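You operate a simulated robot arm through the tools that you are given. There is no shell and no other tool. Be economical: measure what you need, move in short steps, check, and stop when the job is done.

Carry out the task below with a simulated two-armed robot. There is one attempt and no reset: what you move stays moved.

TASK
Fetch the purple cloth and set it on the top of the side table. Then put one of the green mangos from the top of the drop side in the cell tray. Then take the panel cloth on the clear end of the rambutan table and put it away on the battery bench. Then turn the case knob to FULL. Then shut the cloth drawer. Then open the chest lid. The order counts.

Only the result counts: the job must be done as asked and must still hold three seconds after the hand-in. Knocking over, shifting, dropping, spilling or breaking anything else fails it. Lids that push on must go on centred and level and be pressed home; caps that screw on are set level and turned clockwise until they are tight. Flat cloth is picked up by pressing the open fingertips on it (5 to 10 N) and closing them slowly along it; thin cloth reads only 2 to 8 mm in the jaws.

THE ROBOT
Two 6-joint arms with two-finger parallel grippers on one trunk, on a base that drives. Base frame: it is fixed to the floor where the robot stands at the start and does not move with it; the origin is under the middle of the robot, x ahead of it, y to its left, z up. Lengths are in m, angles in degrees, forces in N, time in s.
The left shoulder is at the start at [0.06, 0.187, 1.122], the right one opposite. With the tool pointing down near the work surface each hand reaches from about 0.1 to 0.58 m from the robot's upright axis, wherever it stands, measured 20 degrees to its own side. Places, roughly: battery bench [4.4, 1.6, 0.8]; case knob [7, -1.9, 0.7]; cell tray (38x21x5 cm) [7.1, -5.8, 0.8]; chest lid [5, -7.7, 0.5]; cloth drawer [7, -1.5, 0.7]; green mango (11x8x7 cm) [4.4, -2.9, 0.7]; green mango (12x8x7 cm) [4.4, -2.7, 0.7]; panel cloth (15x11x4 cm) [5.4, -5, 0.9]; purple cloth (13x10x4 cm) [0.5, 0, 0.8]; top of the side table [-0.8, 0.5, 0.8]. Payload 1.57 kg a hand.
The TCP of each hand is the grasp point between the finger pads, 0.03 m short of the fingertips. In the tool frame z runs along the fingers and y along their closing line. The gripper opens to 0.11 m. The fingers are 0.024 m wide and 0.012 m thick; the gripper's body (0.048 by 0.112 m) begins 0.078 m behind the TCP.
Orientation is told as [roll, pitch, yaw] about the base's x, y, z axes, in that order, counted from this pose: with the fingers straight down and closing along the base's y, the tool's x points along the base's -x, its y along +y and its z along -z.

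THE INTERFACE
- The arms move only by the tool step_arm. It takes "left_commands", "right_commands" or both (then of equal length, played together; a hand with none holds still); each is one flat list of numbers, 7 for each row, row after row: the shift along the base's x, y, z in m, then the turn, a rotation vector about the base's x, y, z in degrees, then the closure in counts, from 0 (fully open) to 255 (shut). In form: [tx, ty, tz, ax, ay, az, claw, tx, ty, tz, ax, ay, az, claw, ...]. A call has 1 to 8 rows; each row shifts and turns the commanded pose from where the row before left it. Rows are played at 5 a second. More than 0.05 m and 8.6 degrees between two rows, or a gripper value outside its range, and nothing of the call is played. Where a pose cannot be reached the arm comes as near as it can. A force on the tool above 40 N (or 10 N above the force at the start of the call, whichever is more), or a blocked arm, ends the call early, and 0.2 s more pass. The fingers move at their own pace (about 0.153 m/s each) and stop on an object; they squeeze with about 28 N. The grip force told is the motor's: it shows also when the fingers shut on nothing. Time passes only in rows, and 0.2 s behind the last, so rows that do not move let the fingers close. The reply holds the time, the measured pose of the TCP, the force on the tool along the base axes, the opening and the grip force, in the units named above and with some noise, with the torque about the TCP (base axes, N m) and any sound that the robot's microphone picked up, and new pictures: "views" is both (left out), scene, wrist or none (wrist: the cameras of the hands that moved).
- Cameras (640 x 400 px; columns grow to the right, rows downward): "scene" is now at [-0.0414, 0.0573, 1.6426]; the picture's right is [0.96, -0.30, 0.00], its down [-0.27, -0.87, -0.41] and it looks along [0.12, 0.39, -0.91] (base axes); focal length 265 px, centre (320, 200). "left" rides on the left gripper at [0.07, -0.016, -0.141] in its tool frame; the picture's right is [0.23, 0.97, 0.00], its down [-0.86, 0.20, -0.48] and it looks along [-0.47, 0.11, 0.88] (tool axes); focal length 222 px, centre (320, 200). "right" rides on the right gripper at [0.07, 0.016, -0.141] in its tool frame; the picture's right is [-0.23, 0.97, 0.00], its down [-0.86, -0.20, -0.48] and it looks along [-0.47, -0.11, 0.88] (tool axes); focal length 222 px, centre (320, 200). There is no depth. A picture from a camera that has moved, and an enlarged one, comes with that camera's place and axes in the base frame and with its lens.
- raise_lower(by): slides the trunk up (or, below 0, down) by that many m; the arms and the scene camera ride with it, the base frame stays. It gives what a move gives, with no picture.
- roll_base(legs): drives the robot by 1 to 6 legs, each [ahead, left, turn to the left] in m, m and degrees, along the robot's own axes; the way and the turn of a leg run together, so that a leg with both is an arc; at most 1.5 m and 180 degrees a leg. The arms and the cameras ride along, it lands a little off, and it stops where it bumps. It gives what a move gives, and a new picture of the scene camera.
- aim_head(pan, tilt): turns the head with the scene camera to pan (to the left, within 86 degrees either way) and tilt (down, from -29 to 69), counted from straight ahead of the robot. It gives what a move gives, and a new picture of the scene camera.
- close_up(camera, box): a new picture of the part [left, top, right, bottom] of that camera's present view, enlarged. It takes no simulated time.
- finish_job(): hands the job in; it is judged then, once.

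Go step by step. Nothing tells you exact positions but the pictures and the camera data: compare them with the known pose of the tool, close in by small moves and look again before you grip or let go. The budget is 165 turns and 260 pictures, counting those below and the enlarged ones. Unless the task says otherwise, let go and move clear before handing in.

The tools are called as name(argument=value, ...) on one line, values as JSON. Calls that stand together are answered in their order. step_arm: Moves the arms, as the interface text tells. Its arguments: {"type":"object","properties":{"left_commands":{"type":"array"},"right_commands":{"type":"array"},"views":{"type":"string","enum":["both","scene","wrist","none"]}},"required":[]} The other tools are called the same way: raise_lower (by) slides the trunk up or down; roll_base (legs) drives the base; aim_head (pan, tilt) turns the head that bears the scene camera; close_up (camera, box) takes an enlarged picture of a part of a camera's view; finish_job () hands the job in.

At the start:

```text
time: 0.0
left_eef_pos: [0.297, 0.3908, 1.0954]
left_orientation: [0.0, 0.0, 0.1]
left_force: [-0.4, -0.3, 0.8]
left_torque: [0.01, -0.01, 0.02]
left_grip_width: 0.11
left_grip_force: 0.1
right_eef_pos: [0.3393, 0.0542, 1.073]
right_orientation: [0.0, 0.0, -0.1]
right_force: [0.7, 0.4, 0.3]
right_torque: [0.02, 0.01, 0.01]
right_grip_width: 0.1101
right_grip_force: 0.1
trunk travel left (down, up): [-0.75, 0.24]
robot x, y, heading: [0.0013, -0.0004, 0.2]
head pan, tilt: [72.8, 65.9]
```

scene: 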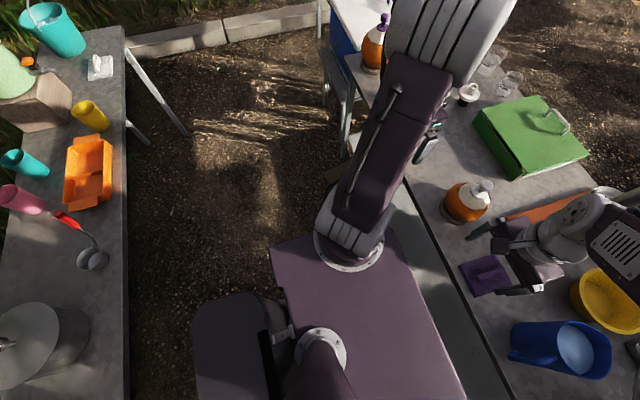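
right: 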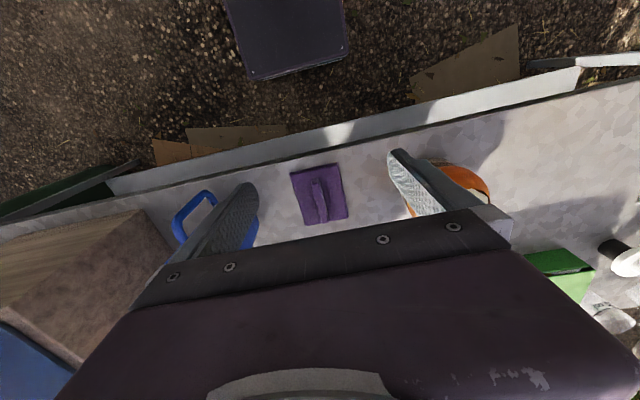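
left: 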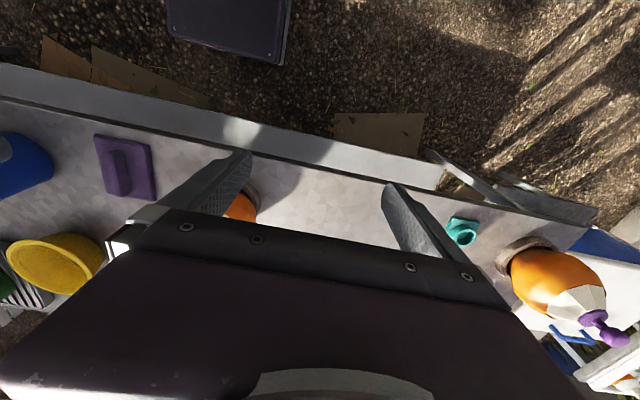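

I see the purple cloth under the right hand, at about [0.50, 0.016], with its ridge along x. I'll move the right hand over it, partly down, and look again.

step_arm(right_commands=[0.04, -0.01, 0, 0, 0, 0, 0, 0.04, -0.01, 0, 0, 0, 0, 0, 0.04, -0.01, -0.03, 0, 0, 0, 0, 0.04, -0.008, -0.04, 0, 0, 0, 0, 0, 0, -0.04, 0, 0, 0, 0], views="both")

aim_head(pan=0, tilt=55)

```text
refused: row 3 steps farther than a row can; nothing moved
```

```text
time: 1.4
left_eef_pos: [0.2954, 0.3913, 1.0969]
left_orientation: [0.1, 0.0, 0.1]
left_force: [0.4, 0.0, 0.2]
left_torque: [0.04, 0.0, 0.02]
left_grip_width: 0.1099
left_grip_force: 0.1
right_eef_pos: [0.3399, 0.0543, 1.0721]
right_orientation: [0.0, 0.0, 0.0]
right_force: [0.4, -0.1, 0.3]
right_torque: [0.01, -0.01, 0.0]
right_grip_width: 0.11
right_grip_force: 0.0
trunk travel left (down, up): [-0.75, 0.24]
robot x, y, heading: [0.0006, 0.0022, -0.1]
head pan, tilt: [0.0, 55.0]
camera scene: at [0.0131, 0.0005, 1.6552], right [0.0, -1.0, 0.0], down [-0.82, 0.0, -0.57], along [0.57, 0.0, -0.82], focal length 265 px, centre (320, 200)
```

scene: 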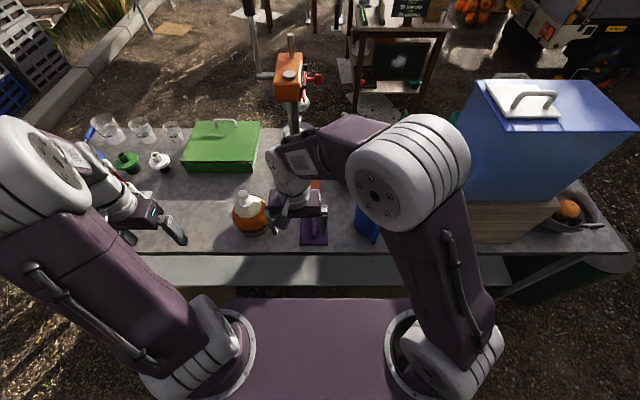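

The cloth is just in front of the right hand, between the orange bottle and the blue jug. I'll move over it in smaller steps.

step_arm(right_commands=[0.04, -0.01, 0, 0, 0, 0, 0, 0.04, -0.01, 0, 0, 0, 0, 0, 0.04, -0.01, 0, 0, 0, 0, 0, 0.04, -0.01, 0, 0, 0, 0, 0, 0, 0, -0.045, 0, 0, 0, 0, 0, 0, -0.045, 0, 0, 0, 0], views="wrist")

```text
time: 2.9
left_eef_pos: [0.2965, 0.3901, 1.0968]
left_orientation: [-0.1, 0.1, 0.0]
left_force: [0.0, 0.0, 0.6]
left_torque: [-0.01, -0.02, -0.01]
left_grip_width: 0.1103
left_grip_force: 0.0
right_eef_pos: [0.5011, 0.012, 0.985]
right_orientation: [0.0, 0.0, -0.1]
right_force: [0.5, -0.2, 0.8]
right_torque: [0.01, 0.01, 0.02]
right_grip_width: 0.1099
right_grip_force: 0.1
trunk travel left (down, up): [-0.75, 0.24]
robot x, y, heading: [0.0016, 0.0013, 0.1]
head pan, tilt: [0.0, 55.0]
camera right: at [0.4316, 0.0295, 1.1252], right [0.23, 0.97, 0.0], down [0.86, -0.2, 0.48], along [0.47, -0.11, -0.88], focal length 222 px, centre (320, 200)
```

right: 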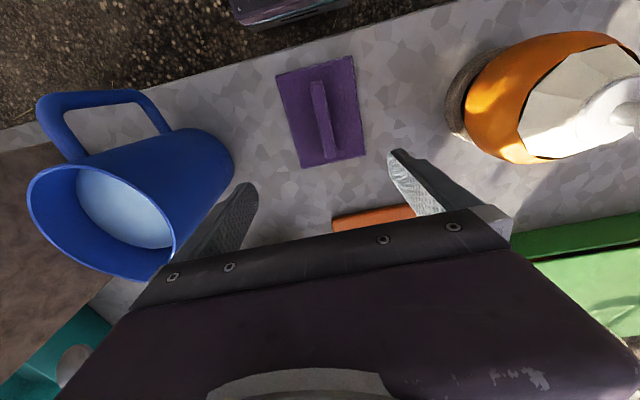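

The ridge runs along x near [0.485, 0.021]. I'll shift slightly and come lower.

step_arm(right_commands=[-0.014, 0.009, -0.03, 0, 0, 0, 0, 0, 0, -0.04, 0, 0, 0, 0], views="wrist")

```text
time: 3.5
left_eef_pos: [0.2972, 0.3901, 1.0979]
left_orientation: [0.1, 0.1, -0.1]
left_force: [-0.6, 0.3, 0.0]
left_torque: [-0.01, 0.0, -0.01]
left_grip_width: 0.1098
left_grip_force: 0.0
right_eef_pos: [0.4869, 0.0233, 0.9139]
right_orientation: [0.1, 0.1, 0.1]
right_force: [-0.9, 0.3, -0.6]
right_torque: [-0.01, 0.01, 0.01]
right_grip_width: 0.1101
right_grip_force: 0.0
trunk travel left (down, up): [-0.75, 0.24]
robot x, y, heading: [-0.0047, -0.0023, -0.0]
head pan, tilt: [0.0, 55.0]
camera right: at [0.4189, 0.0408, 1.0538], right [0.23, 0.97, 0.0], down [0.86, -0.2, 0.48], along [0.47, -0.11, -0.88], focal length 222 px, centre (320, 200)
```

right: 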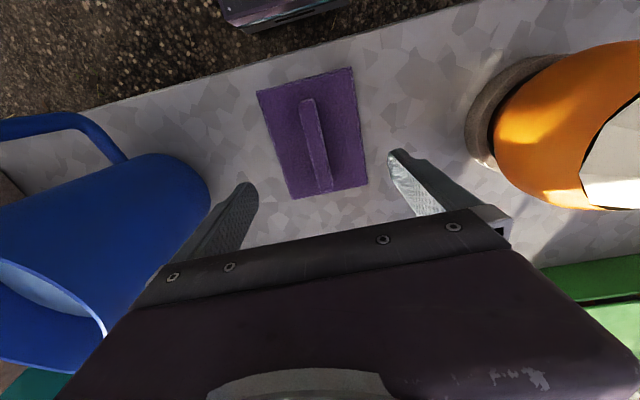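

The ridge is well aligned between the fingers. I'll go down and watch the force.

step_arm(right_commands=[-0.003, -0.002, -0.04, 0, 0, 0, 0, 0, 0, -0.02, 0, 0, 0, 0, 0, 0, -0.01, 0, 0, 0, 0], views="wrist")

```text
time: 4.2
left_eef_pos: [0.2961, 0.3907, 1.0972]
left_orientation: [0.0, 0.0, -0.1]
left_force: [0.1, 0.3, -0.2]
left_torque: [0.0, -0.01, -0.02]
left_grip_width: 0.1101
left_grip_force: 0.0
right_eef_pos: [0.4846, 0.0218, 0.8442]
right_orientation: [-0.1, 0.0, 0.0]
right_force: [0.1, -0.2, -0.1]
right_torque: [-0.06, 0.02, -0.03]
right_grip_width: 0.1102
right_grip_force: 0.1
trunk travel left (down, up): [-0.75, 0.24]
robot x, y, heading: [-0.0014, -0.0012, -0.2]
head pan, tilt: [0.0, 55.0]
camera right: at [0.4136, 0.0386, 0.9846], right [0.23, 0.97, 0.0], down [0.85, -0.2, 0.48], along [0.47, -0.11, -0.88], focal length 222 px, centre (320, 200)
```

right: 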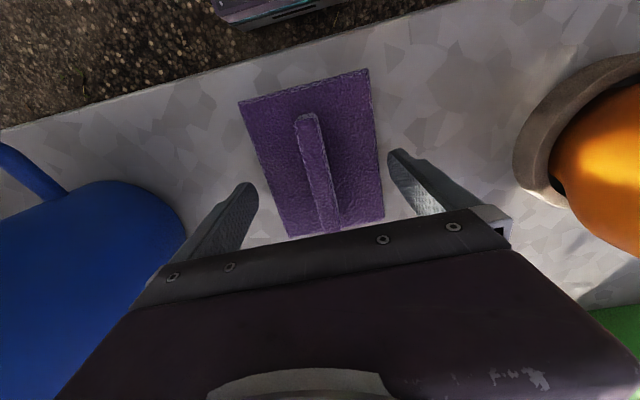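

Still clear above it. I'll go down further in small steps.

step_arm(right_commands=[0, 0, -0.01, 0, 0, 0, 0, 0, 0, -0.005, 0, 0, 0, 0], views="wrist")

```text
time: 4.8
left_eef_pos: [0.2958, 0.3906, 1.0992]
left_orientation: [0.0, -0.1, 0.0]
left_force: [0.3, -1.1, -0.4]
left_torque: [0.01, 0.0, 0.05]
left_grip_width: 0.1102
left_grip_force: 0.1
right_eef_pos: [0.4834, 0.0198, 0.8299]
right_orientation: [-0.1, -0.1, 0.0]
right_force: [1.4, -0.8, 3.3]
right_torque: [-0.18, -0.05, 0.07]
right_grip_width: 0.1099
right_grip_force: 0.1
trunk travel left (down, up): [-0.75, 0.24]
robot x, y, heading: [-0.0004, -0.0001, 0.1]
head pan, tilt: [0.0, 55.0]
camera right: at [0.413, 0.0377, 0.9703], right [0.23, 0.97, 0.0], down [0.85, -0.2, 0.48], along [0.47, -0.11, -0.88], focal length 222 px, centre (320, 200)
```

right: 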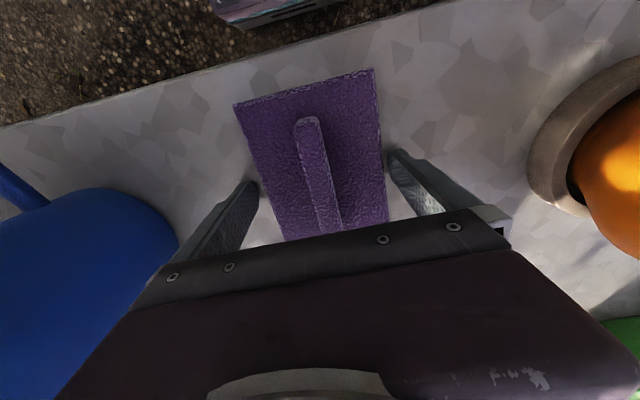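

Light contact at tip z ≈ 0.80. I'll press a little more and close slowly.

step_arm(right_commands=[0, 0, -0.001, 0, 0, 0, 20, 0, 0, 0, 0, 0, 0, 50], views="wrist")

```text
time: 5.5
left_eef_pos: [0.2945, 0.3897, 1.0978]
left_orientation: [0.0, 0.0, 0.0]
left_force: [-0.2, 0.0, -0.7]
left_torque: [-0.03, 0.0, 0.03]
left_grip_width: 0.1099
left_grip_force: 0.0
right_eef_pos: [0.4831, 0.0206, 0.8302]
right_orientation: [0.0, -0.1, 0.0]
right_force: [3.4, -6.6, 20.3]
right_torque: [-1.29, 0.15, 0.15]
right_grip_width: 0.0986
right_grip_force: 28.6
trunk travel left (down, up): [-0.75, 0.24]
robot x, y, heading: [0.0031, -0.0029, 0.1]
head pan, tilt: [0.0, 55.0]
camera right: at [0.4123, 0.037, 0.9702], right [0.23, 0.97, 0.0], down [0.85, -0.2, 0.48], along [0.47, -0.11, -0.88], focal length 222 px, centre (320, 200)
```

right: 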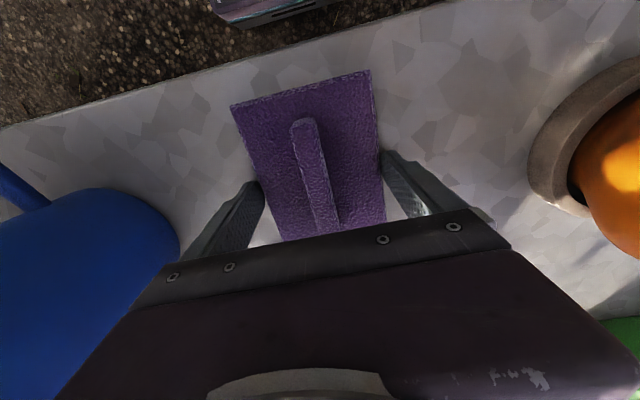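

The fingers are squeezing the flat body's edges, so I'll open, rise 1.2 cm and close on the ridge instead.

step_arm(right_commands=[0, 0, 0, 0, 0, 0, 0, 0, 0, 0.008, 0, 0, 0, 0, 0, 0, 0.006, 0, 0, 0, 60, 0, 0, 0, 0, 0, 0, 120, 0, 0, 0, 0, 0, 0, 180, 0, 0, 0, 0, 0, 0, 255, 0, 0, 0, 0, 0, 0, 255], views="wrist")

```text
time: 7.0
left_eef_pos: [0.2964, 0.3892, 1.0972]
left_orientation: [0.1, 0.0, 0.1]
left_force: [0.0, -0.8, -0.1]
left_torque: [0.01, 0.01, 0.03]
left_grip_width: 0.11
left_grip_force: 0.0
right_eef_pos: [0.4834, 0.0215, 0.8407]
right_orientation: [0.0, 0.1, 0.0]
right_force: [0.6, 0.0, -0.4]
right_torque: [-0.03, 0.0, -0.04]
right_grip_width: 0.099
right_grip_force: 28.3
trunk travel left (down, up): [-0.75, 0.24]
robot x, y, heading: [0.0013, -0.0028, -0.0]
head pan, tilt: [0.0, 55.0]
camera right: at [0.4134, 0.0385, 0.9817], right [0.23, 0.97, 0.0], down [0.86, -0.2, 0.48], along [0.47, -0.11, -0.88], focal length 222 px, centre (320, 200)
```

right: 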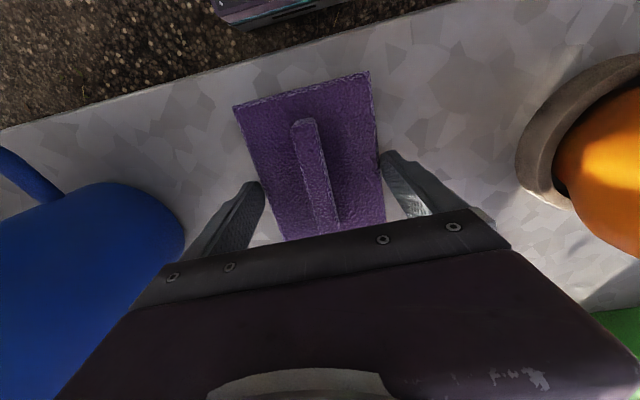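

The jaws hold at 0.099 m with 28 N. I can't tell if the cloth came up with them, so I'll lift and check.

step_arm(right_commands=[0, 0, 0.02, 0, 0, 0, 255, 0, 0, 0.03, 0, 0, 0, 255], views="wrist")

```text
time: 7.7
left_eef_pos: [0.2959, 0.3902, 1.098]
left_orientation: [0.0, 0.1, 0.0]
left_force: [-0.1, 0.2, 0.2]
left_torque: [-0.02, -0.01, -0.04]
left_grip_width: 0.1099
left_grip_force: 0.0
right_eef_pos: [0.4836, 0.0226, 0.8917]
right_orientation: [-0.1, 0.1, 0.0]
right_force: [-0.1, 0.1, 0.3]
right_torque: [0.01, -0.02, 0.03]
right_grip_width: 0.0988
right_grip_force: 28.3
trunk travel left (down, up): [-0.75, 0.24]
robot x, y, heading: [-0.0022, 0.0029, -0.2]
head pan, tilt: [0.0, 55.0]
camera right: at [0.4131, 0.0398, 1.0317], right [0.23, 0.97, 0.0], down [0.86, -0.2, 0.48], along [0.47, -0.11, -0.88], focal length 222 px, centre (320, 200)
```

right: 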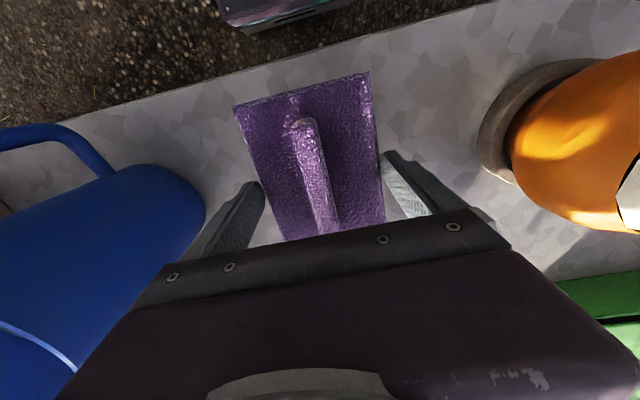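

The cloth is held by its edges and came up. I'll lift and retract it, then look at the side table.

step_arm(right_commands=[0, 0, 0.05, 0, 0, 0, 255, 0, 0, 0.05, 0, 0, 0, 255, 0, 0, 0.05, 0, 0, 0, 255, -0.03, -0.01, 0.035, 0, 0, 0, 255, -0.045, -0.015, 0, 0, 0, 0, 255, -0.045, -0.015, 0, 0, 0, 0, 255, -0.045, -0.015, 0, 0, 0, 0, 255, 0, 0, 0, 0, 0, 0, 255], views="none")

aim_head(pan=86, tilt=35)

```text
time: 9.4
left_eef_pos: [0.2967, 0.392, 1.0966]
left_orientation: [-0.1, 0.1, 0.1]
left_force: [-0.1, -0.3, 0.1]
left_torque: [0.02, 0.0, 0.0]
left_grip_width: 0.11
left_grip_force: 0.0
right_eef_pos: [0.3189, -0.0321, 1.0742]
right_orientation: [0.0, 0.0, 0.1]
right_force: [0.5, 0.6, -1.0]
right_torque: [-0.02, 0.02, 0.02]
right_grip_width: 0.0987
right_grip_force: 28.3
trunk travel left (down, up): [-0.75, 0.24]
robot x, y, heading: [-0.0008, 0.0002, 0.0]
head pan, tilt: [0.0, 55.0]
```

```text
time: 11.1
left_eef_pos: [0.2968, 0.3898, 1.0959]
left_orientation: [0.1, 0.0, 0.0]
left_force: [0.4, 0.9, -0.9]
left_torque: [0.0, -0.02, 0.0]
left_grip_width: 0.1098
left_grip_force: 0.0
right_eef_pos: [0.3186, -0.0325, 1.0759]
right_orientation: [0.0, -0.1, 0.0]
right_force: [0.0, 0.3, -0.2]
right_torque: [0.02, 0.02, 0.0]
right_grip_width: 0.0988
right_grip_force: 28.2
trunk travel left (down, up): [-0.75, 0.24]
robot x, y, heading: [-0.0007, -0.0006, 0.0]
head pan, tilt: [85.9, 35.0]
camera scene: at [-0.0527, 0.0882, 1.6834], right [1.0, -0.07, 0.0], down [-0.04, -0.57, -0.82], along [0.06, 0.82, -0.57], focal length 265 px, centre (320, 200)
```

scene: 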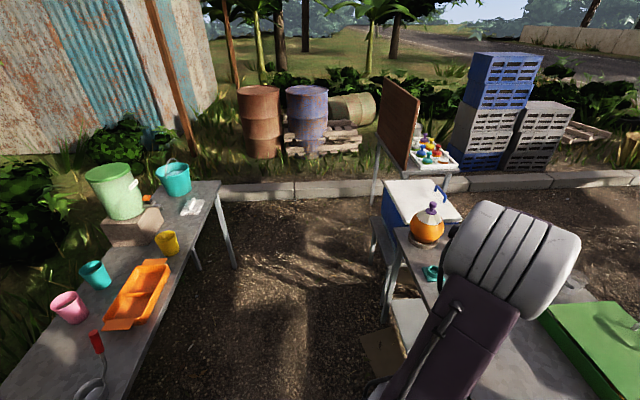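

There's roughly a metre of aisle between the tables. I'll raise the trunk for clearance and turn left 180° in stages.

raise_lower(by=0.15)

aim_head(pan=30, tilt=50)

roll_base(legs=[[-0.05, 0, 0], [0, 0, 90]])

```text
time: 12.8
left_eef_pos: [0.2971, 0.3906, 1.2476]
left_orientation: [0.1, 0.0, 0.0]
left_force: [-0.8, 0.1, 0.2]
left_torque: [0.01, -0.02, 0.02]
left_grip_width: 0.1098
left_grip_force: 0.1
right_eef_pos: [0.3183, -0.0331, 1.225]
right_orientation: [0.0, 0.0, 0.0]
right_force: [-0.6, -0.5, -0.8]
right_torque: [-0.03, 0.01, 0.04]
right_grip_width: 0.099
right_grip_force: 28.3
trunk travel left (down, up): [-0.9, 0.09]
robot x, y, heading: [-0.0014, -0.0024, 0.1]
head pan, tilt: [85.9, 35.0]
```

```text
time: 14.1
left_eef_pos: [0.2957, 0.3911, 1.2482]
left_orientation: [0.0, 0.0, 0.0]
left_force: [-0.1, -0.2, -0.5]
left_torque: [-0.04, 0.01, -0.02]
left_grip_width: 0.1101
left_grip_force: 0.1
right_eef_pos: [0.3194, -0.0325, 1.2255]
right_orientation: [0.0, 0.0, 0.0]
right_force: [1.2, -1.1, -0.1]
right_torque: [-0.01, 0.02, -0.02]
right_grip_width: 0.0991
right_grip_force: 28.4
trunk travel left (down, up): [-0.9, 0.09]
robot x, y, heading: [-0.0005, -0.0012, -0.1]
head pan, tilt: [30.0, 50.0]
camera scene: at [0.0077, 0.039, 1.8117], right [0.5, -0.87, 0.0], down [-0.66, -0.38, -0.64], along [0.56, 0.32, -0.77], focal length 265 px, centre (320, 200)
```

scene: 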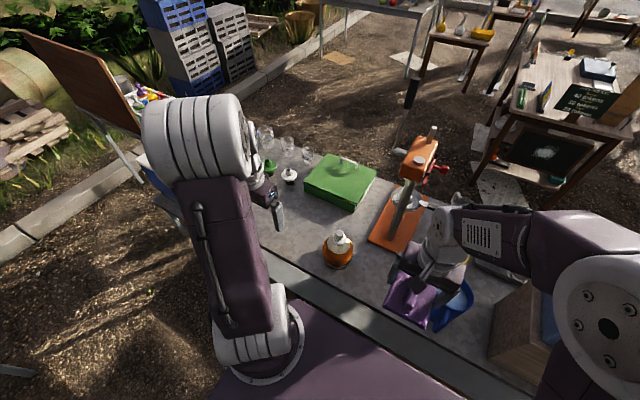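

```text
time: 18.8
left_eef_pos: [-0.4393, 0.2974, 1.2469]
left_orientation: [0.0, 0.0, 89.9]
left_force: [0.3, 0.0, 0.6]
left_torque: [0.01, -0.02, 0.02]
left_grip_width: 0.1102
left_grip_force: 0.0
right_eef_pos: [-0.0161, 0.3198, 1.2258]
right_orientation: [-0.1, 0.0, 90.0]
right_force: [-0.7, -0.1, -0.3]
right_torque: [-0.02, 0.01, 0.03]
right_grip_width: 0.0991
right_grip_force: 27.8
trunk travel left (down, up): [-0.9, 0.09]
robot x, y, heading: [-0.0476, -0.0019, 90.0]
head pan, tilt: [30.0, 50.0]
camera scene: at [-0.0871, 0.0073, 1.8117], right [0.87, 0.5, 0.0], down [0.38, -0.66, -0.64], along [-0.32, 0.56, -0.77], focal length 265 px, centre (320, 200)
```

scene: 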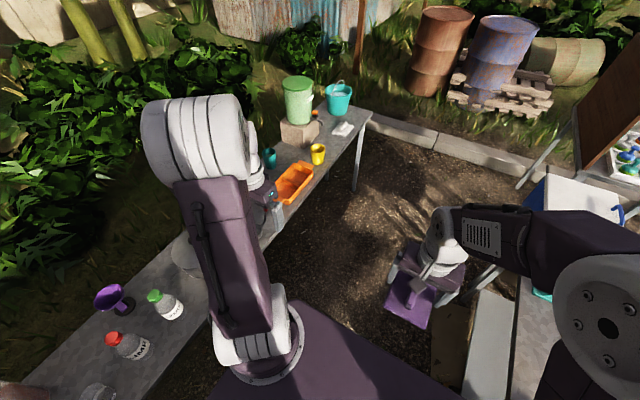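

The 90° turn was clean. I'll turn on to face the side table.

roll_base(legs=[[0.3, 0, 0], [0, 0, 90]])

aim_head(pan=0, tilt=50)

```text
time: 24.6
left_eef_pos: [-0.353, -0.0763, 1.2475]
left_orientation: [0.1, 0.0, 179.0]
left_force: [0.4, 0.6, 0.2]
left_torque: [-0.01, -0.01, -0.02]
left_grip_width: 0.1098
left_grip_force: 0.0
right_eef_pos: [-0.3679, 0.347, 1.226]
right_orientation: [0.0, 0.1, 179.0]
right_force: [-0.2, 1.0, -0.3]
right_torque: [0.0, 0.0, -0.06]
right_grip_width: 0.0991
right_grip_force: 27.9
trunk travel left (down, up): [-0.9, 0.09]
robot x, y, heading: [-0.0527, 0.3086, 179.2]
head pan, tilt: [30.0, 50.0]
camera scene: at [-0.0561, 0.2707, 1.8117], right [-0.48, 0.87, 0.0], down [0.67, 0.37, -0.64], along [-0.56, -0.31, -0.77], focal length 265 px, centre (320, 200)
```

scene: 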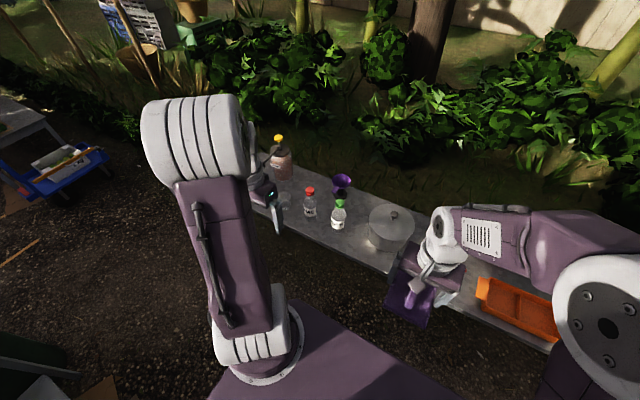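

```text
time: 25.6
left_eef_pos: [-0.3531, -0.0773, 1.2477]
left_orientation: [0.0, 0.0, 179.0]
left_force: [0.3, -0.2, -0.2]
left_torque: [0.03, 0.02, 0.0]
left_grip_width: 0.1102
left_grip_force: 0.0
right_eef_pos: [-0.3665, 0.3466, 1.2258]
right_orientation: [0.0, 0.0, 178.9]
right_force: [0.5, 0.6, -0.1]
right_torque: [0.0, 0.05, -0.01]
right_grip_width: 0.099
right_grip_force: 28.4
trunk travel left (down, up): [-0.9, 0.09]
robot x, y, heading: [-0.0466, 0.3138, 179.0]
head pan, tilt: [0.0, 50.0]
camera scene: at [-0.0655, 0.309, 1.8117], right [0.02, 1.0, 0.0], down [0.77, -0.01, -0.64], along [-0.64, 0.01, -0.77], focal length 265 px, centre (320, 200)
```

scene: 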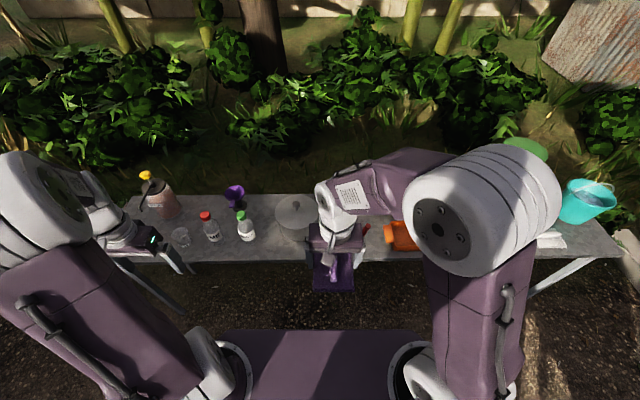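

The hand blocks the view of the clear spot between pot and ladle, so I'll swing it to the robot's right (+y) and look.

step_arm(right_commands=[0, 0.045, 0, 0, 0, 0, 255, 0, 0.045, 0, 0, 0, 0, 255, 0, 0.045, 0, 0, 0, 0, 255, 0, 0.045, 0, 0, 0, 0, 255, 0, 0.045, 0, 0, 0, 0, 255], views="both")

close_up(camera="scene", box=[240, 150, 480, 300])

```text
time: 26.8
left_eef_pos: [-0.3536, -0.0737, 1.248]
left_orientation: [0.1, 0.0, 179.0]
left_force: [0.6, -0.1, 0.4]
left_torque: [-0.01, 0.01, 0.0]
left_grip_width: 0.1102
left_grip_force: 0.1
right_eef_pos: [-0.3648, 0.5737, 1.2226]
right_orientation: [0.1, -0.1, 179.0]
right_force: [0.4, -1.1, -0.8]
right_torque: [0.01, -0.02, -0.02]
right_grip_width: 0.0991
right_grip_force: 28.3
trunk travel left (down, up): [-0.9, 0.09]
robot x, y, heading: [-0.0472, 0.3094, 178.9]
head pan, tilt: [0.0, 50.0]
camera scene: at [-0.0659, 0.3122, 1.8117], right [0.02, 1.0, 0.0], down [0.77, -0.01, -0.64], along [-0.64, 0.01, -0.77], focal length 265 px, centre (320, 200)
camera right: at [-0.2963, 0.5578, 1.364], right [-0.24, -0.97, 0.0], down [-0.85, 0.21, 0.48], along [-0.46, 0.12, -0.88], focal length 222 px, centre (320, 200)
```

scene: 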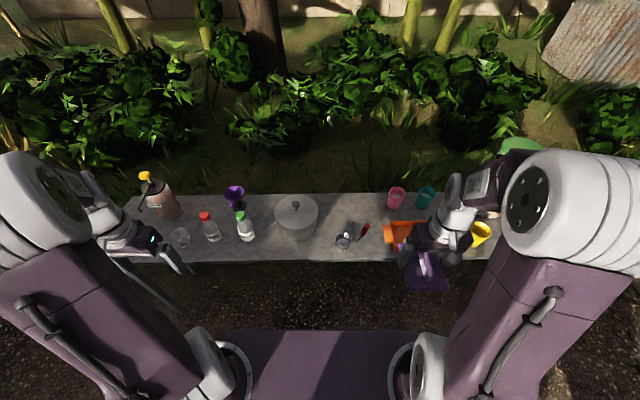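
right: 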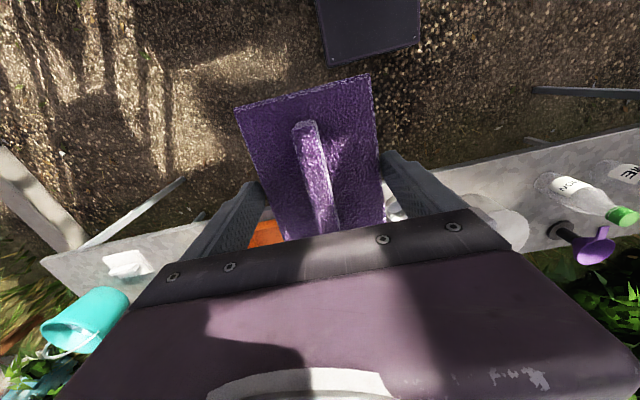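

```text
2.67 times, centred on (360, 225) of scene
camera zoom: at [-0.0659, 0.3122, 1.8117], right [0.02, 1.0, 0.0], down [0.77, -0.01, -0.64], along [-0.64, 0.01, -0.77], focal length 706 px, centre (213, 133)
```

zoom: 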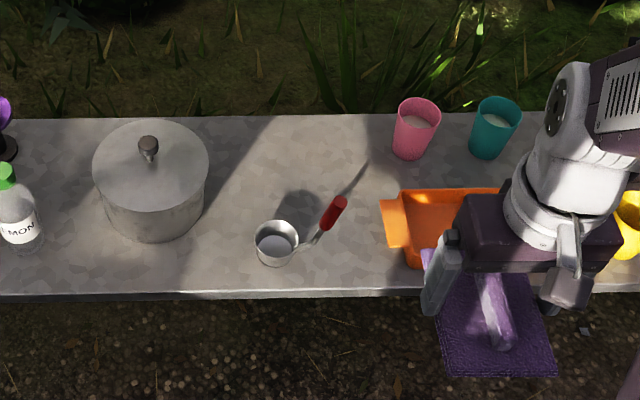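

There is a clear spot behind the ladle, between the pot and the pink cup, near [-0.835, 0.45]. I'll drive forward 0.27 m.

roll_base(legs=[[0.27, 0, 1]])

```text
time: 28.7
left_eef_pos: [-0.6191, -0.0772, 1.247]
left_orientation: [0.0, -0.1, 179.7]
left_force: [0.1, -0.3, 0.0]
left_torque: [0.04, 0.02, -0.03]
left_grip_width: 0.1101
left_grip_force: 0.0
right_eef_pos: [-0.6403, 0.5713, 1.2246]
right_orientation: [0.0, 0.0, 179.8]
right_force: [0.3, -0.6, -0.5]
right_torque: [-0.01, 0.02, 0.01]
right_grip_width: 0.0991
right_grip_force: 27.6
trunk travel left (down, up): [-0.9, 0.09]
robot x, y, heading: [-0.3195, 0.3113, 179.7]
head pan, tilt: [0.0, 50.0]
camera scene: at [-0.3342, 0.3124, 1.8117], right [0.01, 1.0, 0.0], down [0.76, 0.0, -0.64], along [-0.64, 0.0, -0.76], focal length 265 px, centre (320, 200)
```

scene: 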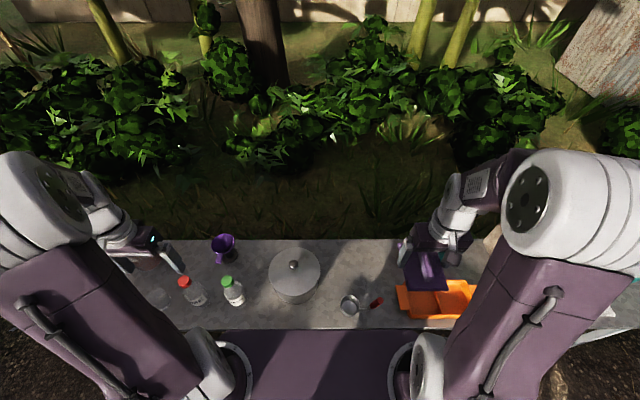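

Now I'll move the right hand above the spot, and lift and retract the left hand away from the bottles.

step_arm(right_commands=[-0.035, -0.025, 0, 0, 0, 0, 255, -0.04, -0.025, 0, 0, 0, 0, 255, -0.04, -0.025, 0, 0, 0, 0, 255, -0.04, -0.025, 0, 0, 0, 0, 255, -0.04, -0.022, 0, 0, 0, 0, 255], left_commands=[0.03, 0, 0.02, 0, 0, 0, 0, 0.03, 0, 0.02, 0, 0, 0, 0, 0.03, 0, 0.02, 0, 0, 0, 0, 0.03, 0, 0.02, 0, 0, 0, 0, 0.0, 0, 0.02, 0, 0, 0, 0], views="none")

raise_lower(by=-0.13)

close_up(camera="scene", box=[200, 180, 520, 380])

close_up(camera="right", box=[0, 0, 640, 400])

```text
time: 29.9
left_eef_pos: [-0.5039, -0.0783, 1.3491]
left_orientation: [0.0, 0.2, 179.7]
left_force: [0.2, 0.5, -0.3]
left_torque: [0.02, -0.02, 0.0]
left_grip_width: 0.1099
left_grip_force: 0.0
right_eef_pos: [-0.8349, 0.4479, 1.2271]
right_orientation: [-0.1, 0.2, 179.7]
right_force: [0.4, 0.7, 0.1]
right_torque: [0.03, 0.0, -0.01]
right_grip_width: 0.099
right_grip_force: 28.2
trunk travel left (down, up): [-0.9, 0.09]
robot x, y, heading: [-0.3215, 0.3118, 179.6]
head pan, tilt: [0.0, 50.0]
```

```text
time: 31.5
left_eef_pos: [-0.5032, -0.0774, 1.2189]
left_orientation: [0.1, 0.0, 179.7]
left_force: [0.0, 0.7, -0.6]
left_torque: [-0.02, -0.01, 0.01]
left_grip_width: 0.1101
left_grip_force: 0.2
right_eef_pos: [-0.8347, 0.4488, 1.0992]
right_orientation: [0.0, -0.1, 179.8]
right_force: [-0.1, 0.6, -0.3]
right_torque: [-0.02, -0.02, 0.01]
right_grip_width: 0.0991
right_grip_force: 28.6
trunk travel left (down, up): [-0.77, 0.22]
robot x, y, heading: [-0.3251, 0.3121, 179.8]
head pan, tilt: [0.0, 50.0]
```

```text
2.00 times, centred on (360, 280) of scene
camera zoom: at [-0.3376, 0.3123, 1.6817], right [0.01, 1.0, 0.0], down [0.77, 0.0, -0.64], along [-0.64, 0.0, -0.77], focal length 530 px, centre (240, 40)
```

zoom: 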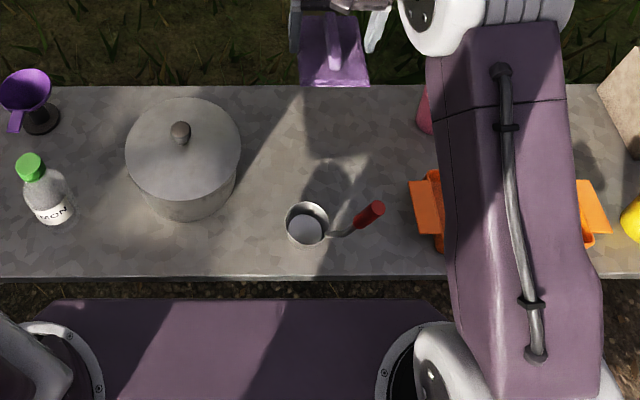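

```text
1.00 times, centred on (320, 200) of right (not enlarged: the box is as wide or as high as the picture)
camera zoom: at [-0.7649, 0.4335, 1.2392], right [-0.23, -0.97, 0.0], down [-0.85, 0.2, 0.48], along [-0.47, 0.11, -0.88], focal length 222 px, centre (320, 200)
```

zoom: 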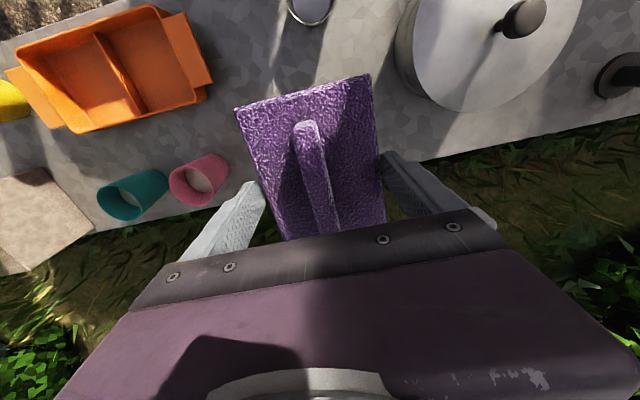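

The spot below is clear. I'll go down to about 0.87.

step_arm(right_commands=[0, 0, -0.045, 0, 0, 0, 255, 0, 0, -0.045, 0, 0, 0, 255, 0, 0, -0.045, 0, 0, 0, 255, 0, 0, -0.045, 0, 0, 0, 255, 0, 0, -0.04, 0, 0, 0, 255], views="both")

```text
time: 32.7
left_eef_pos: [-0.5029, -0.0783, 1.2197]
left_orientation: [0.0, 0.1, 179.7]
left_force: [-0.1, 0.5, -0.5]
left_torque: [0.01, -0.02, -0.04]
left_grip_width: 0.1101
left_grip_force: 0.1
right_eef_pos: [-0.8359, 0.4515, 0.8775]
right_orientation: [0.0, 0.0, 179.7]
right_force: [0.4, 0.1, -0.4]
right_torque: [0.02, -0.02, -0.02]
right_grip_width: 0.099
right_grip_force: 27.6
trunk travel left (down, up): [-0.77, 0.22]
robot x, y, heading: [-0.3202, 0.3093, 180.0]
head pan, tilt: [0.0, 50.0]
camera scene: at [-0.339, 0.3125, 1.6817], right [0.01, 1.0, 0.0], down [0.77, 0.0, -0.64], along [-0.64, 0.0, -0.77], focal length 265 px, centre (320, 200)
camera right: at [-0.7664, 0.4347, 1.0179], right [-0.23, -0.97, 0.0], down [-0.85, 0.2, 0.48], along [-0.47, 0.11, -0.88], focal length 222 px, centre (320, 200)
```

scene: 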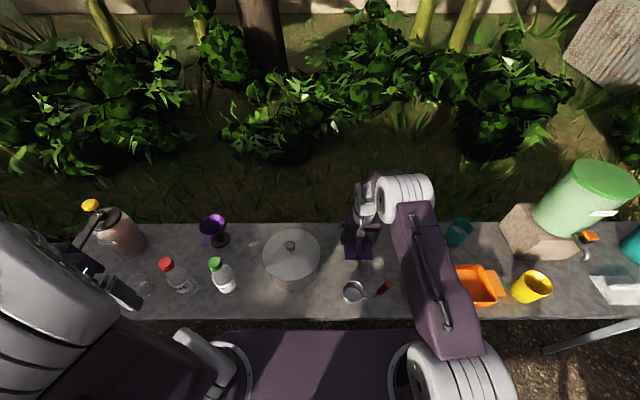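
right: 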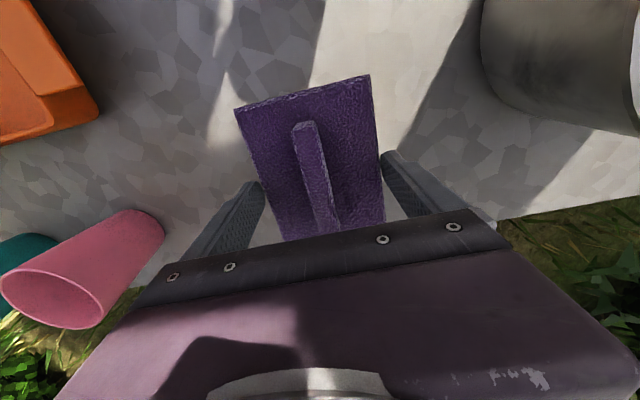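

step_arm(right_commands=[0, 0, -0.02, 0, 0, 0, 255, 0, 0, -0.012, 0, 0, 0, 255], views="none")

```text
time: 33.3
left_eef_pos: [-0.5034, -0.0772, 1.2193]
left_orientation: [0.0, 0.0, 179.6]
left_force: [-1.0, 0.0, 0.1]
left_torque: [0.01, 0.0, 0.0]
left_grip_width: 0.1098
left_grip_force: 0.1
right_eef_pos: [-0.8355, 0.4509, 0.846]
right_orientation: [0.1, 0.0, 179.7]
right_force: [0.1, -0.2, -0.4]
right_torque: [-0.01, -0.04, -0.02]
right_grip_width: 0.0989
right_grip_force: 28.8
trunk travel left (down, up): [-0.77, 0.22]
robot x, y, heading: [-0.3179, 0.3088, 179.3]
head pan, tilt: [0.0, 50.0]
```

At 0.846 with no contact yet, I'll keep lowering gently.

step_arm(right_commands=[0, 0, -0.008, 0, 0, 0, 255, 0, 0, -0.004, 0, 0, 0, 255], views="none")

```text
time: 33.9
left_eef_pos: [-0.5024, -0.0783, 1.2201]
left_orientation: [0.0, -0.1, 179.7]
left_force: [0.3, -0.2, 0.7]
left_torque: [-0.03, -0.01, 0.05]
left_grip_width: 0.1099
left_grip_force: 0.1
right_eef_pos: [-0.8347, 0.4507, 0.8349]
right_orientation: [0.0, 0.0, 179.6]
right_force: [0.5, -0.3, -0.3]
right_torque: [-0.03, -0.02, 0.05]
right_grip_width: 0.0991
right_grip_force: 27.8
trunk travel left (down, up): [-0.77, 0.22]
robot x, y, heading: [-0.3236, 0.311, 179.9]
head pan, tilt: [0.0, 50.0]
```

step_arm(right_commands=[0, 0, -0.004, 0, 0, 0, 255, 0, 0, -0.003, 0, 0, 0, 255], views="wrist")

```text
time: 34.7
left_eef_pos: [-0.4988, -0.0772, 1.2193]
left_orientation: [0.0, -0.2, 179.8]
left_force: [0.8, -0.5, 0.2]
left_torque: [0.04, -0.02, 0.0]
left_grip_width: 0.1102
left_grip_force: 0.1
right_eef_pos: [-0.8348, 0.4504, 0.8311]
right_orientation: [-0.1, -0.5, 179.6]
right_force: [8.6, 3.1, 26.0]
right_torque: [-0.15, -0.59, 0.06]
right_grip_width: 0.0991
right_grip_force: 28.4
trunk travel left (down, up): [-0.77, 0.22]
robot x, y, heading: [-0.3223, 0.3117, 179.9]
head pan, tilt: [0.0, 50.0]
stopped in row 2 (right hand): the force on the tool passed its limit at 42 N (the readings are from after the stop); the commanded pose is now the measured one
camera right: at [-0.7644, 0.4349, 0.9724], right [-0.23, -0.97, 0.0], down [-0.85, 0.2, 0.49], along [-0.47, 0.11, -0.87], focal length 222 px, centre (320, 200)
```

right: 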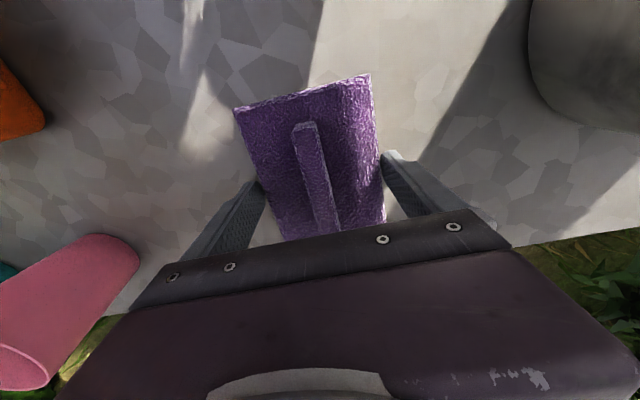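

The cloth is on the table (contact at z 0.831). I'll ease up 1 mm, open and lift straight up.

step_arm(right_commands=[0, 0, 0.001, 0, 0, 0, 255, 0, 0, 0, 0, 0, 0, 0, 0, 0, 0, 0, 0, 0, 0, 0, 0, 0.02, 0, 0, 0, 0, 0, 0, 0.04, 0, 0, 0, 0, 0, 0, 0.045, 0, 0, 0, 0, 0, 0, 0.045, 0, 0, 0, 0, 0, 0, 0.045, 0, 0, 0, 0], views="wrist")

```text
time: 36.5
left_eef_pos: [-0.5014, -0.0764, 1.2189]
left_orientation: [-0.1, 0.0, 179.7]
left_force: [0.8, -0.5, 0.0]
left_torque: [0.0, 0.01, 0.03]
left_grip_width: 0.1101
left_grip_force: 0.1
right_eef_pos: [-0.8339, 0.4536, 1.0228]
right_orientation: [0.1, -0.4, 179.7]
right_force: [1.1, 0.2, -1.0]
right_torque: [0.0, 0.01, 0.02]
right_grip_width: 0.11
right_grip_force: 0.1
trunk travel left (down, up): [-0.77, 0.22]
robot x, y, heading: [-0.3248, 0.3108, 180.0]
head pan, tilt: [0.0, 50.0]
camera right: at [-0.7631, 0.4368, 1.1639], right [-0.23, -0.97, 0.0], down [-0.85, 0.2, 0.48], along [-0.47, 0.11, -0.87], focal length 222 px, centre (320, 200)
```

right: 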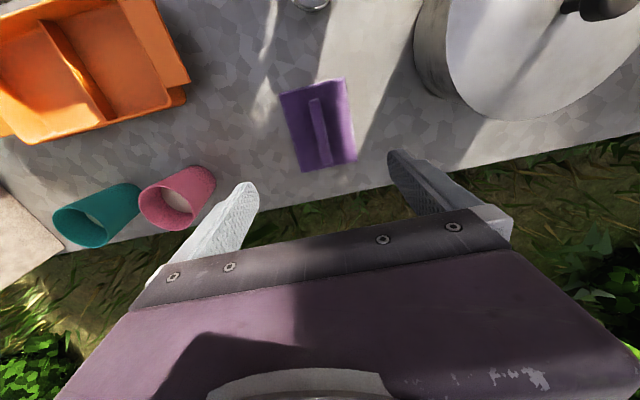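

The purple cloth lies flat on the side table. I'll retract, raise, back off and turn to look for the way toward the mangos.

step_arm(right_commands=[0.0, 0, 0.045, 0, 0, 0, 0, 0.04, 0, 0.025, 0, 0, 0, 0, 0.045, 0, 0.02, 0, 0, 0, 0, 0.045, 0, 0.01, 0, 0, 0, 0, 0.045, 0, 0, 0, 0, 0, 0], views="none")

raise_lower(by=0.13)

roll_base(legs=[[-0.26, 0, 0], [0, 0, 90]])

aim_head(pan=0, tilt=25)

aim_head(pan=60, tilt=25)

```text
time: 37.7
left_eef_pos: [-0.5012, -0.0776, 1.2195]
left_orientation: [0.0, -0.1, 179.7]
left_force: [0.5, 0.2, 1.3]
left_torque: [0.01, 0.04, 0.02]
left_grip_width: 0.11
left_grip_force: 0.1
right_eef_pos: [-0.6606, 0.4525, 1.1248]
right_orientation: [0.0, -0.4, 179.6]
right_force: [1.6, -0.4, -0.6]
right_torque: [0.0, 0.02, 0.02]
right_grip_width: 0.1099
right_grip_force: 0.0
trunk travel left (down, up): [-0.77, 0.22]
robot x, y, heading: [-0.3213, 0.3112, 179.7]
head pan, tilt: [0.0, 50.0]
```

```text
time: 39.2
left_eef_pos: [-0.5015, -0.078, 1.3496]
left_orientation: [0.0, -0.1, 179.7]
left_force: [-0.9, -0.7, -0.7]
left_torque: [-0.02, -0.04, 0.02]
left_grip_width: 0.1102
left_grip_force: 0.1
right_eef_pos: [-0.6631, 0.4511, 1.2557]
right_orientation: [0.0, -0.3, 179.8]
right_force: [0.0, -0.7, 0.0]
right_torque: [-0.01, -0.02, -0.03]
right_grip_width: 0.11
right_grip_force: 0.1
trunk travel left (down, up): [-0.9, 0.09]
robot x, y, heading: [-0.3226, 0.3122, 179.7]
head pan, tilt: [0.0, 50.0]
```

```text
time: 45.0
left_eef_pos: [0.3376, 0.1488, 1.3487]
left_orientation: [-0.1, 0.0, -87.6]
left_force: [-0.5, -0.5, -0.1]
left_torque: [-0.01, 0.04, 0.0]
left_grip_width: 0.11
left_grip_force: 0.0
right_eef_pos: [-0.1842, -0.0365, 1.2553]
right_orientation: [0.0, -0.4, -87.6]
right_force: [-0.5, -0.2, 0.3]
right_torque: [0.0, -0.04, 0.01]
right_grip_width: 0.11
right_grip_force: 0.2
trunk travel left (down, up): [-0.9, 0.09]
robot x, y, heading: [-0.0595, 0.3137, -87.6]
head pan, tilt: [0.0, 50.0]
camera scene: at [-0.0584, 0.2941, 1.8117], right [-1.0, -0.04, 0.0], down [-0.03, 0.77, -0.64], along [0.03, -0.64, -0.77], focal length 265 px, centre (320, 200)
```

scene: 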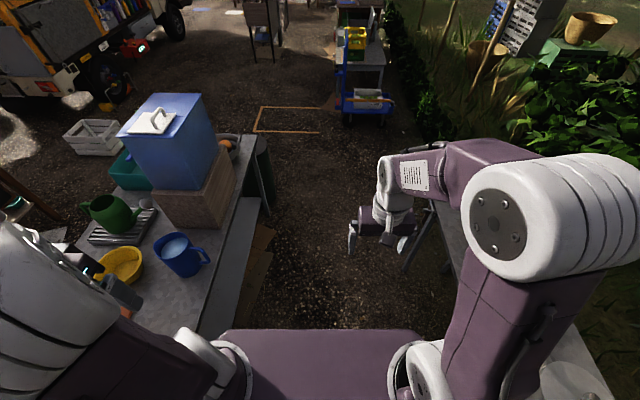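

```text
time: 45.9
left_eef_pos: [0.3376, 0.1494, 1.3485]
left_orientation: [0.0, 0.0, -87.6]
left_force: [-0.5, -0.1, 0.2]
left_torque: [0.01, -0.02, 0.01]
left_grip_width: 0.11
left_grip_force: 0.1
right_eef_pos: [-0.1825, -0.0373, 1.2542]
right_orientation: [-0.1, -0.4, -87.6]
right_force: [0.7, 0.5, -0.4]
right_torque: [0.0, 0.03, 0.01]
right_grip_width: 0.11
right_grip_force: 0.1
trunk travel left (down, up): [-0.9, 0.09]
robot x, y, heading: [-0.0597, 0.3121, -87.8]
head pan, tilt: [0.0, 25.0]
camera scene: at [-0.0575, 0.2792, 1.8491], right [-1.0, -0.04, 0.0], down [-0.02, 0.42, -0.91], along [0.04, -0.91, -0.42], focal length 265 px, centre (320, 200)
```

scene: 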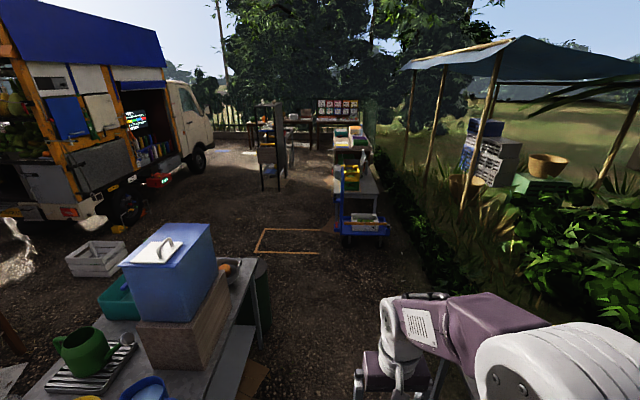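

```text
time: 47.2
left_eef_pos: [0.3381, 0.1482, 1.3491]
left_orientation: [0.1, -0.1, -87.7]
left_force: [-0.5, 0.3, 0.1]
left_torque: [-0.01, -0.02, -0.04]
left_grip_width: 0.1098
left_grip_force: 0.1
right_eef_pos: [-0.1835, -0.0369, 1.2548]
right_orientation: [0.0, -0.4, -87.6]
right_force: [0.3, 0.1, -0.6]
right_torque: [0.02, -0.01, 0.01]
right_grip_width: 0.11
right_grip_force: 0.1
trunk travel left (down, up): [-0.9, 0.09]
robot x, y, heading: [-0.0628, 0.3129, -87.8]
head pan, tilt: [60.0, 25.0]
camera scene: at [0.0202, 0.3283, 1.8492], right [-0.46, -0.89, 0.0], down [-0.37, 0.2, -0.91], along [0.8, -0.42, -0.42], focal length 265 px, centre (320, 200)
```

scene: 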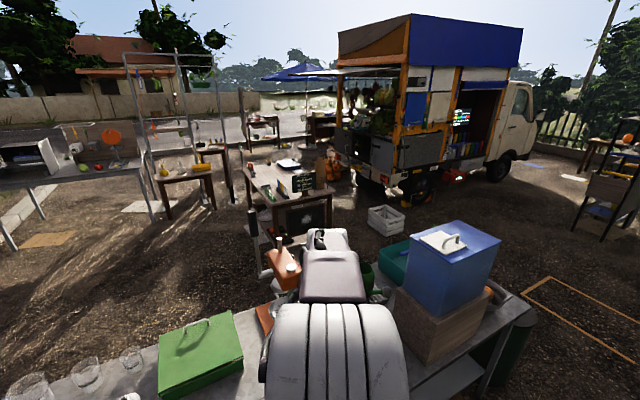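

I can see the truck; the mangos should be near its open end at around column 358. I'll zoom in on that region.

close_up(camera="scene", box=[240, 60, 480, 210])

```text
2.67 times, centred on (360, 135) of scene
camera zoom: at [0.0202, 0.3283, 1.8492], right [-0.46, -0.89, 0.0], down [-0.37, 0.2, -0.91], along [0.8, -0.42, -0.42], focal length 706 px, centre (213, 373)
```

zoom: 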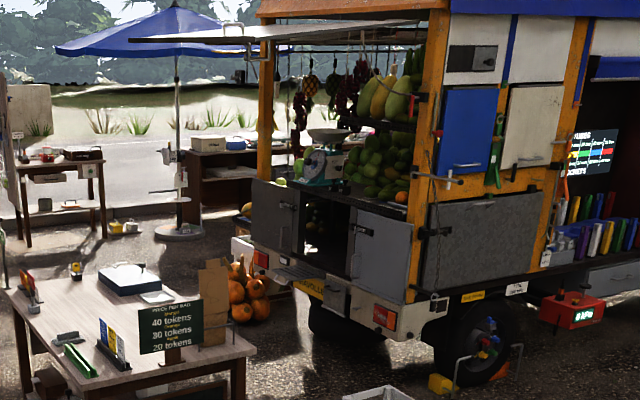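

Left elbow could strike the tall cooler if I drive straight out, so I'll turn to face the side table and leave the aisle sideways, then look again.

roll_base(legs=[[0, 0, -91], [0, 1.1, 0], [0, 0.98, 0], [0, 0, 150]])

aim_head(pan=0, tilt=25)

```text
time: 67.3
left_eef_pos: [0.3339, -1.5373, 1.3495]
left_orientation: [0.1, 0.1, -34.7]
left_force: [-0.5, -0.4, 0.4]
left_torque: [-0.01, -0.01, 0.0]
left_grip_width: 0.1098
left_grip_force: 0.1
right_eef_pos: [0.1686, -2.0646, 1.2539]
right_orientation: [0.0, -0.4, -34.7]
right_force: [0.3, -0.7, 0.1]
right_torque: [-0.03, -0.01, 0.0]
right_grip_width: 0.1099
right_grip_force: 0.0
trunk travel left (down, up): [-0.9, 0.09]
robot x, y, heading: [-0.0312, -1.7513, -34.7]
head pan, tilt: [60.0, 25.0]
camera scene: at [0.0006, -1.6822, 1.8492], right [0.43, -0.9, 0.0], down [-0.38, -0.18, -0.91], along [0.82, 0.39, -0.42], focal length 265 px, centre (320, 200)
```

scene: 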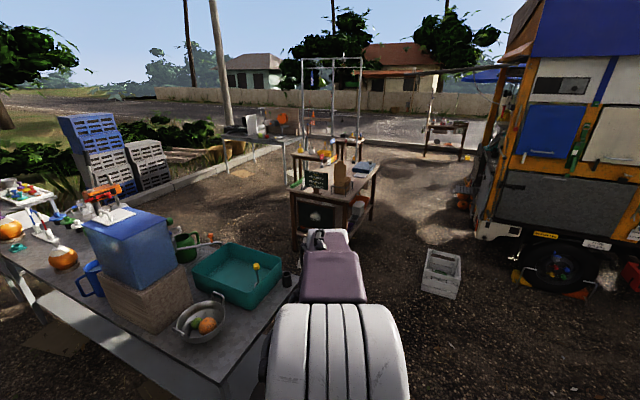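

```text
time: 68.6
left_eef_pos: [0.3348, -1.5371, 1.3493]
left_orientation: [0.0, -0.1, -34.7]
left_force: [0.0, -0.4, 0.3]
left_torque: [0.01, -0.02, 0.0]
left_grip_width: 0.11
left_grip_force: 0.0
right_eef_pos: [0.1692, -2.0638, 1.2555]
right_orientation: [0.1, -0.4, -34.7]
right_force: [0.0, 0.6, -0.8]
right_torque: [-0.02, 0.0, -0.02]
right_grip_width: 0.1102
right_grip_force: 0.1
trunk travel left (down, up): [-0.9, 0.09]
robot x, y, heading: [-0.0333, -1.7548, -34.9]
head pan, tilt: [0.0, 25.0]
camera scene: at [-0.0069, -1.7738, 1.8492], right [-0.57, -0.82, 0.0], down [-0.35, 0.24, -0.91], along [0.75, -0.52, -0.42], focal length 265 px, centre (320, 200)
```

scene: 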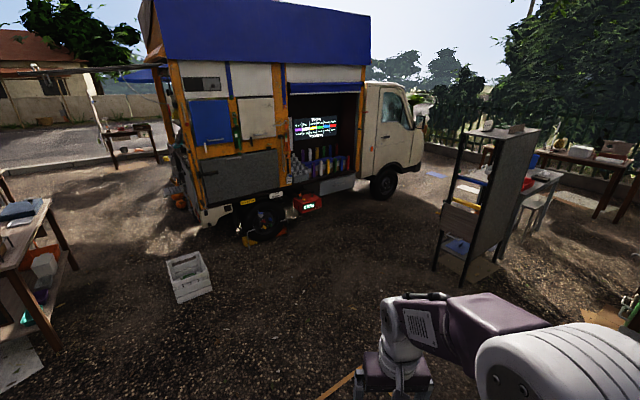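

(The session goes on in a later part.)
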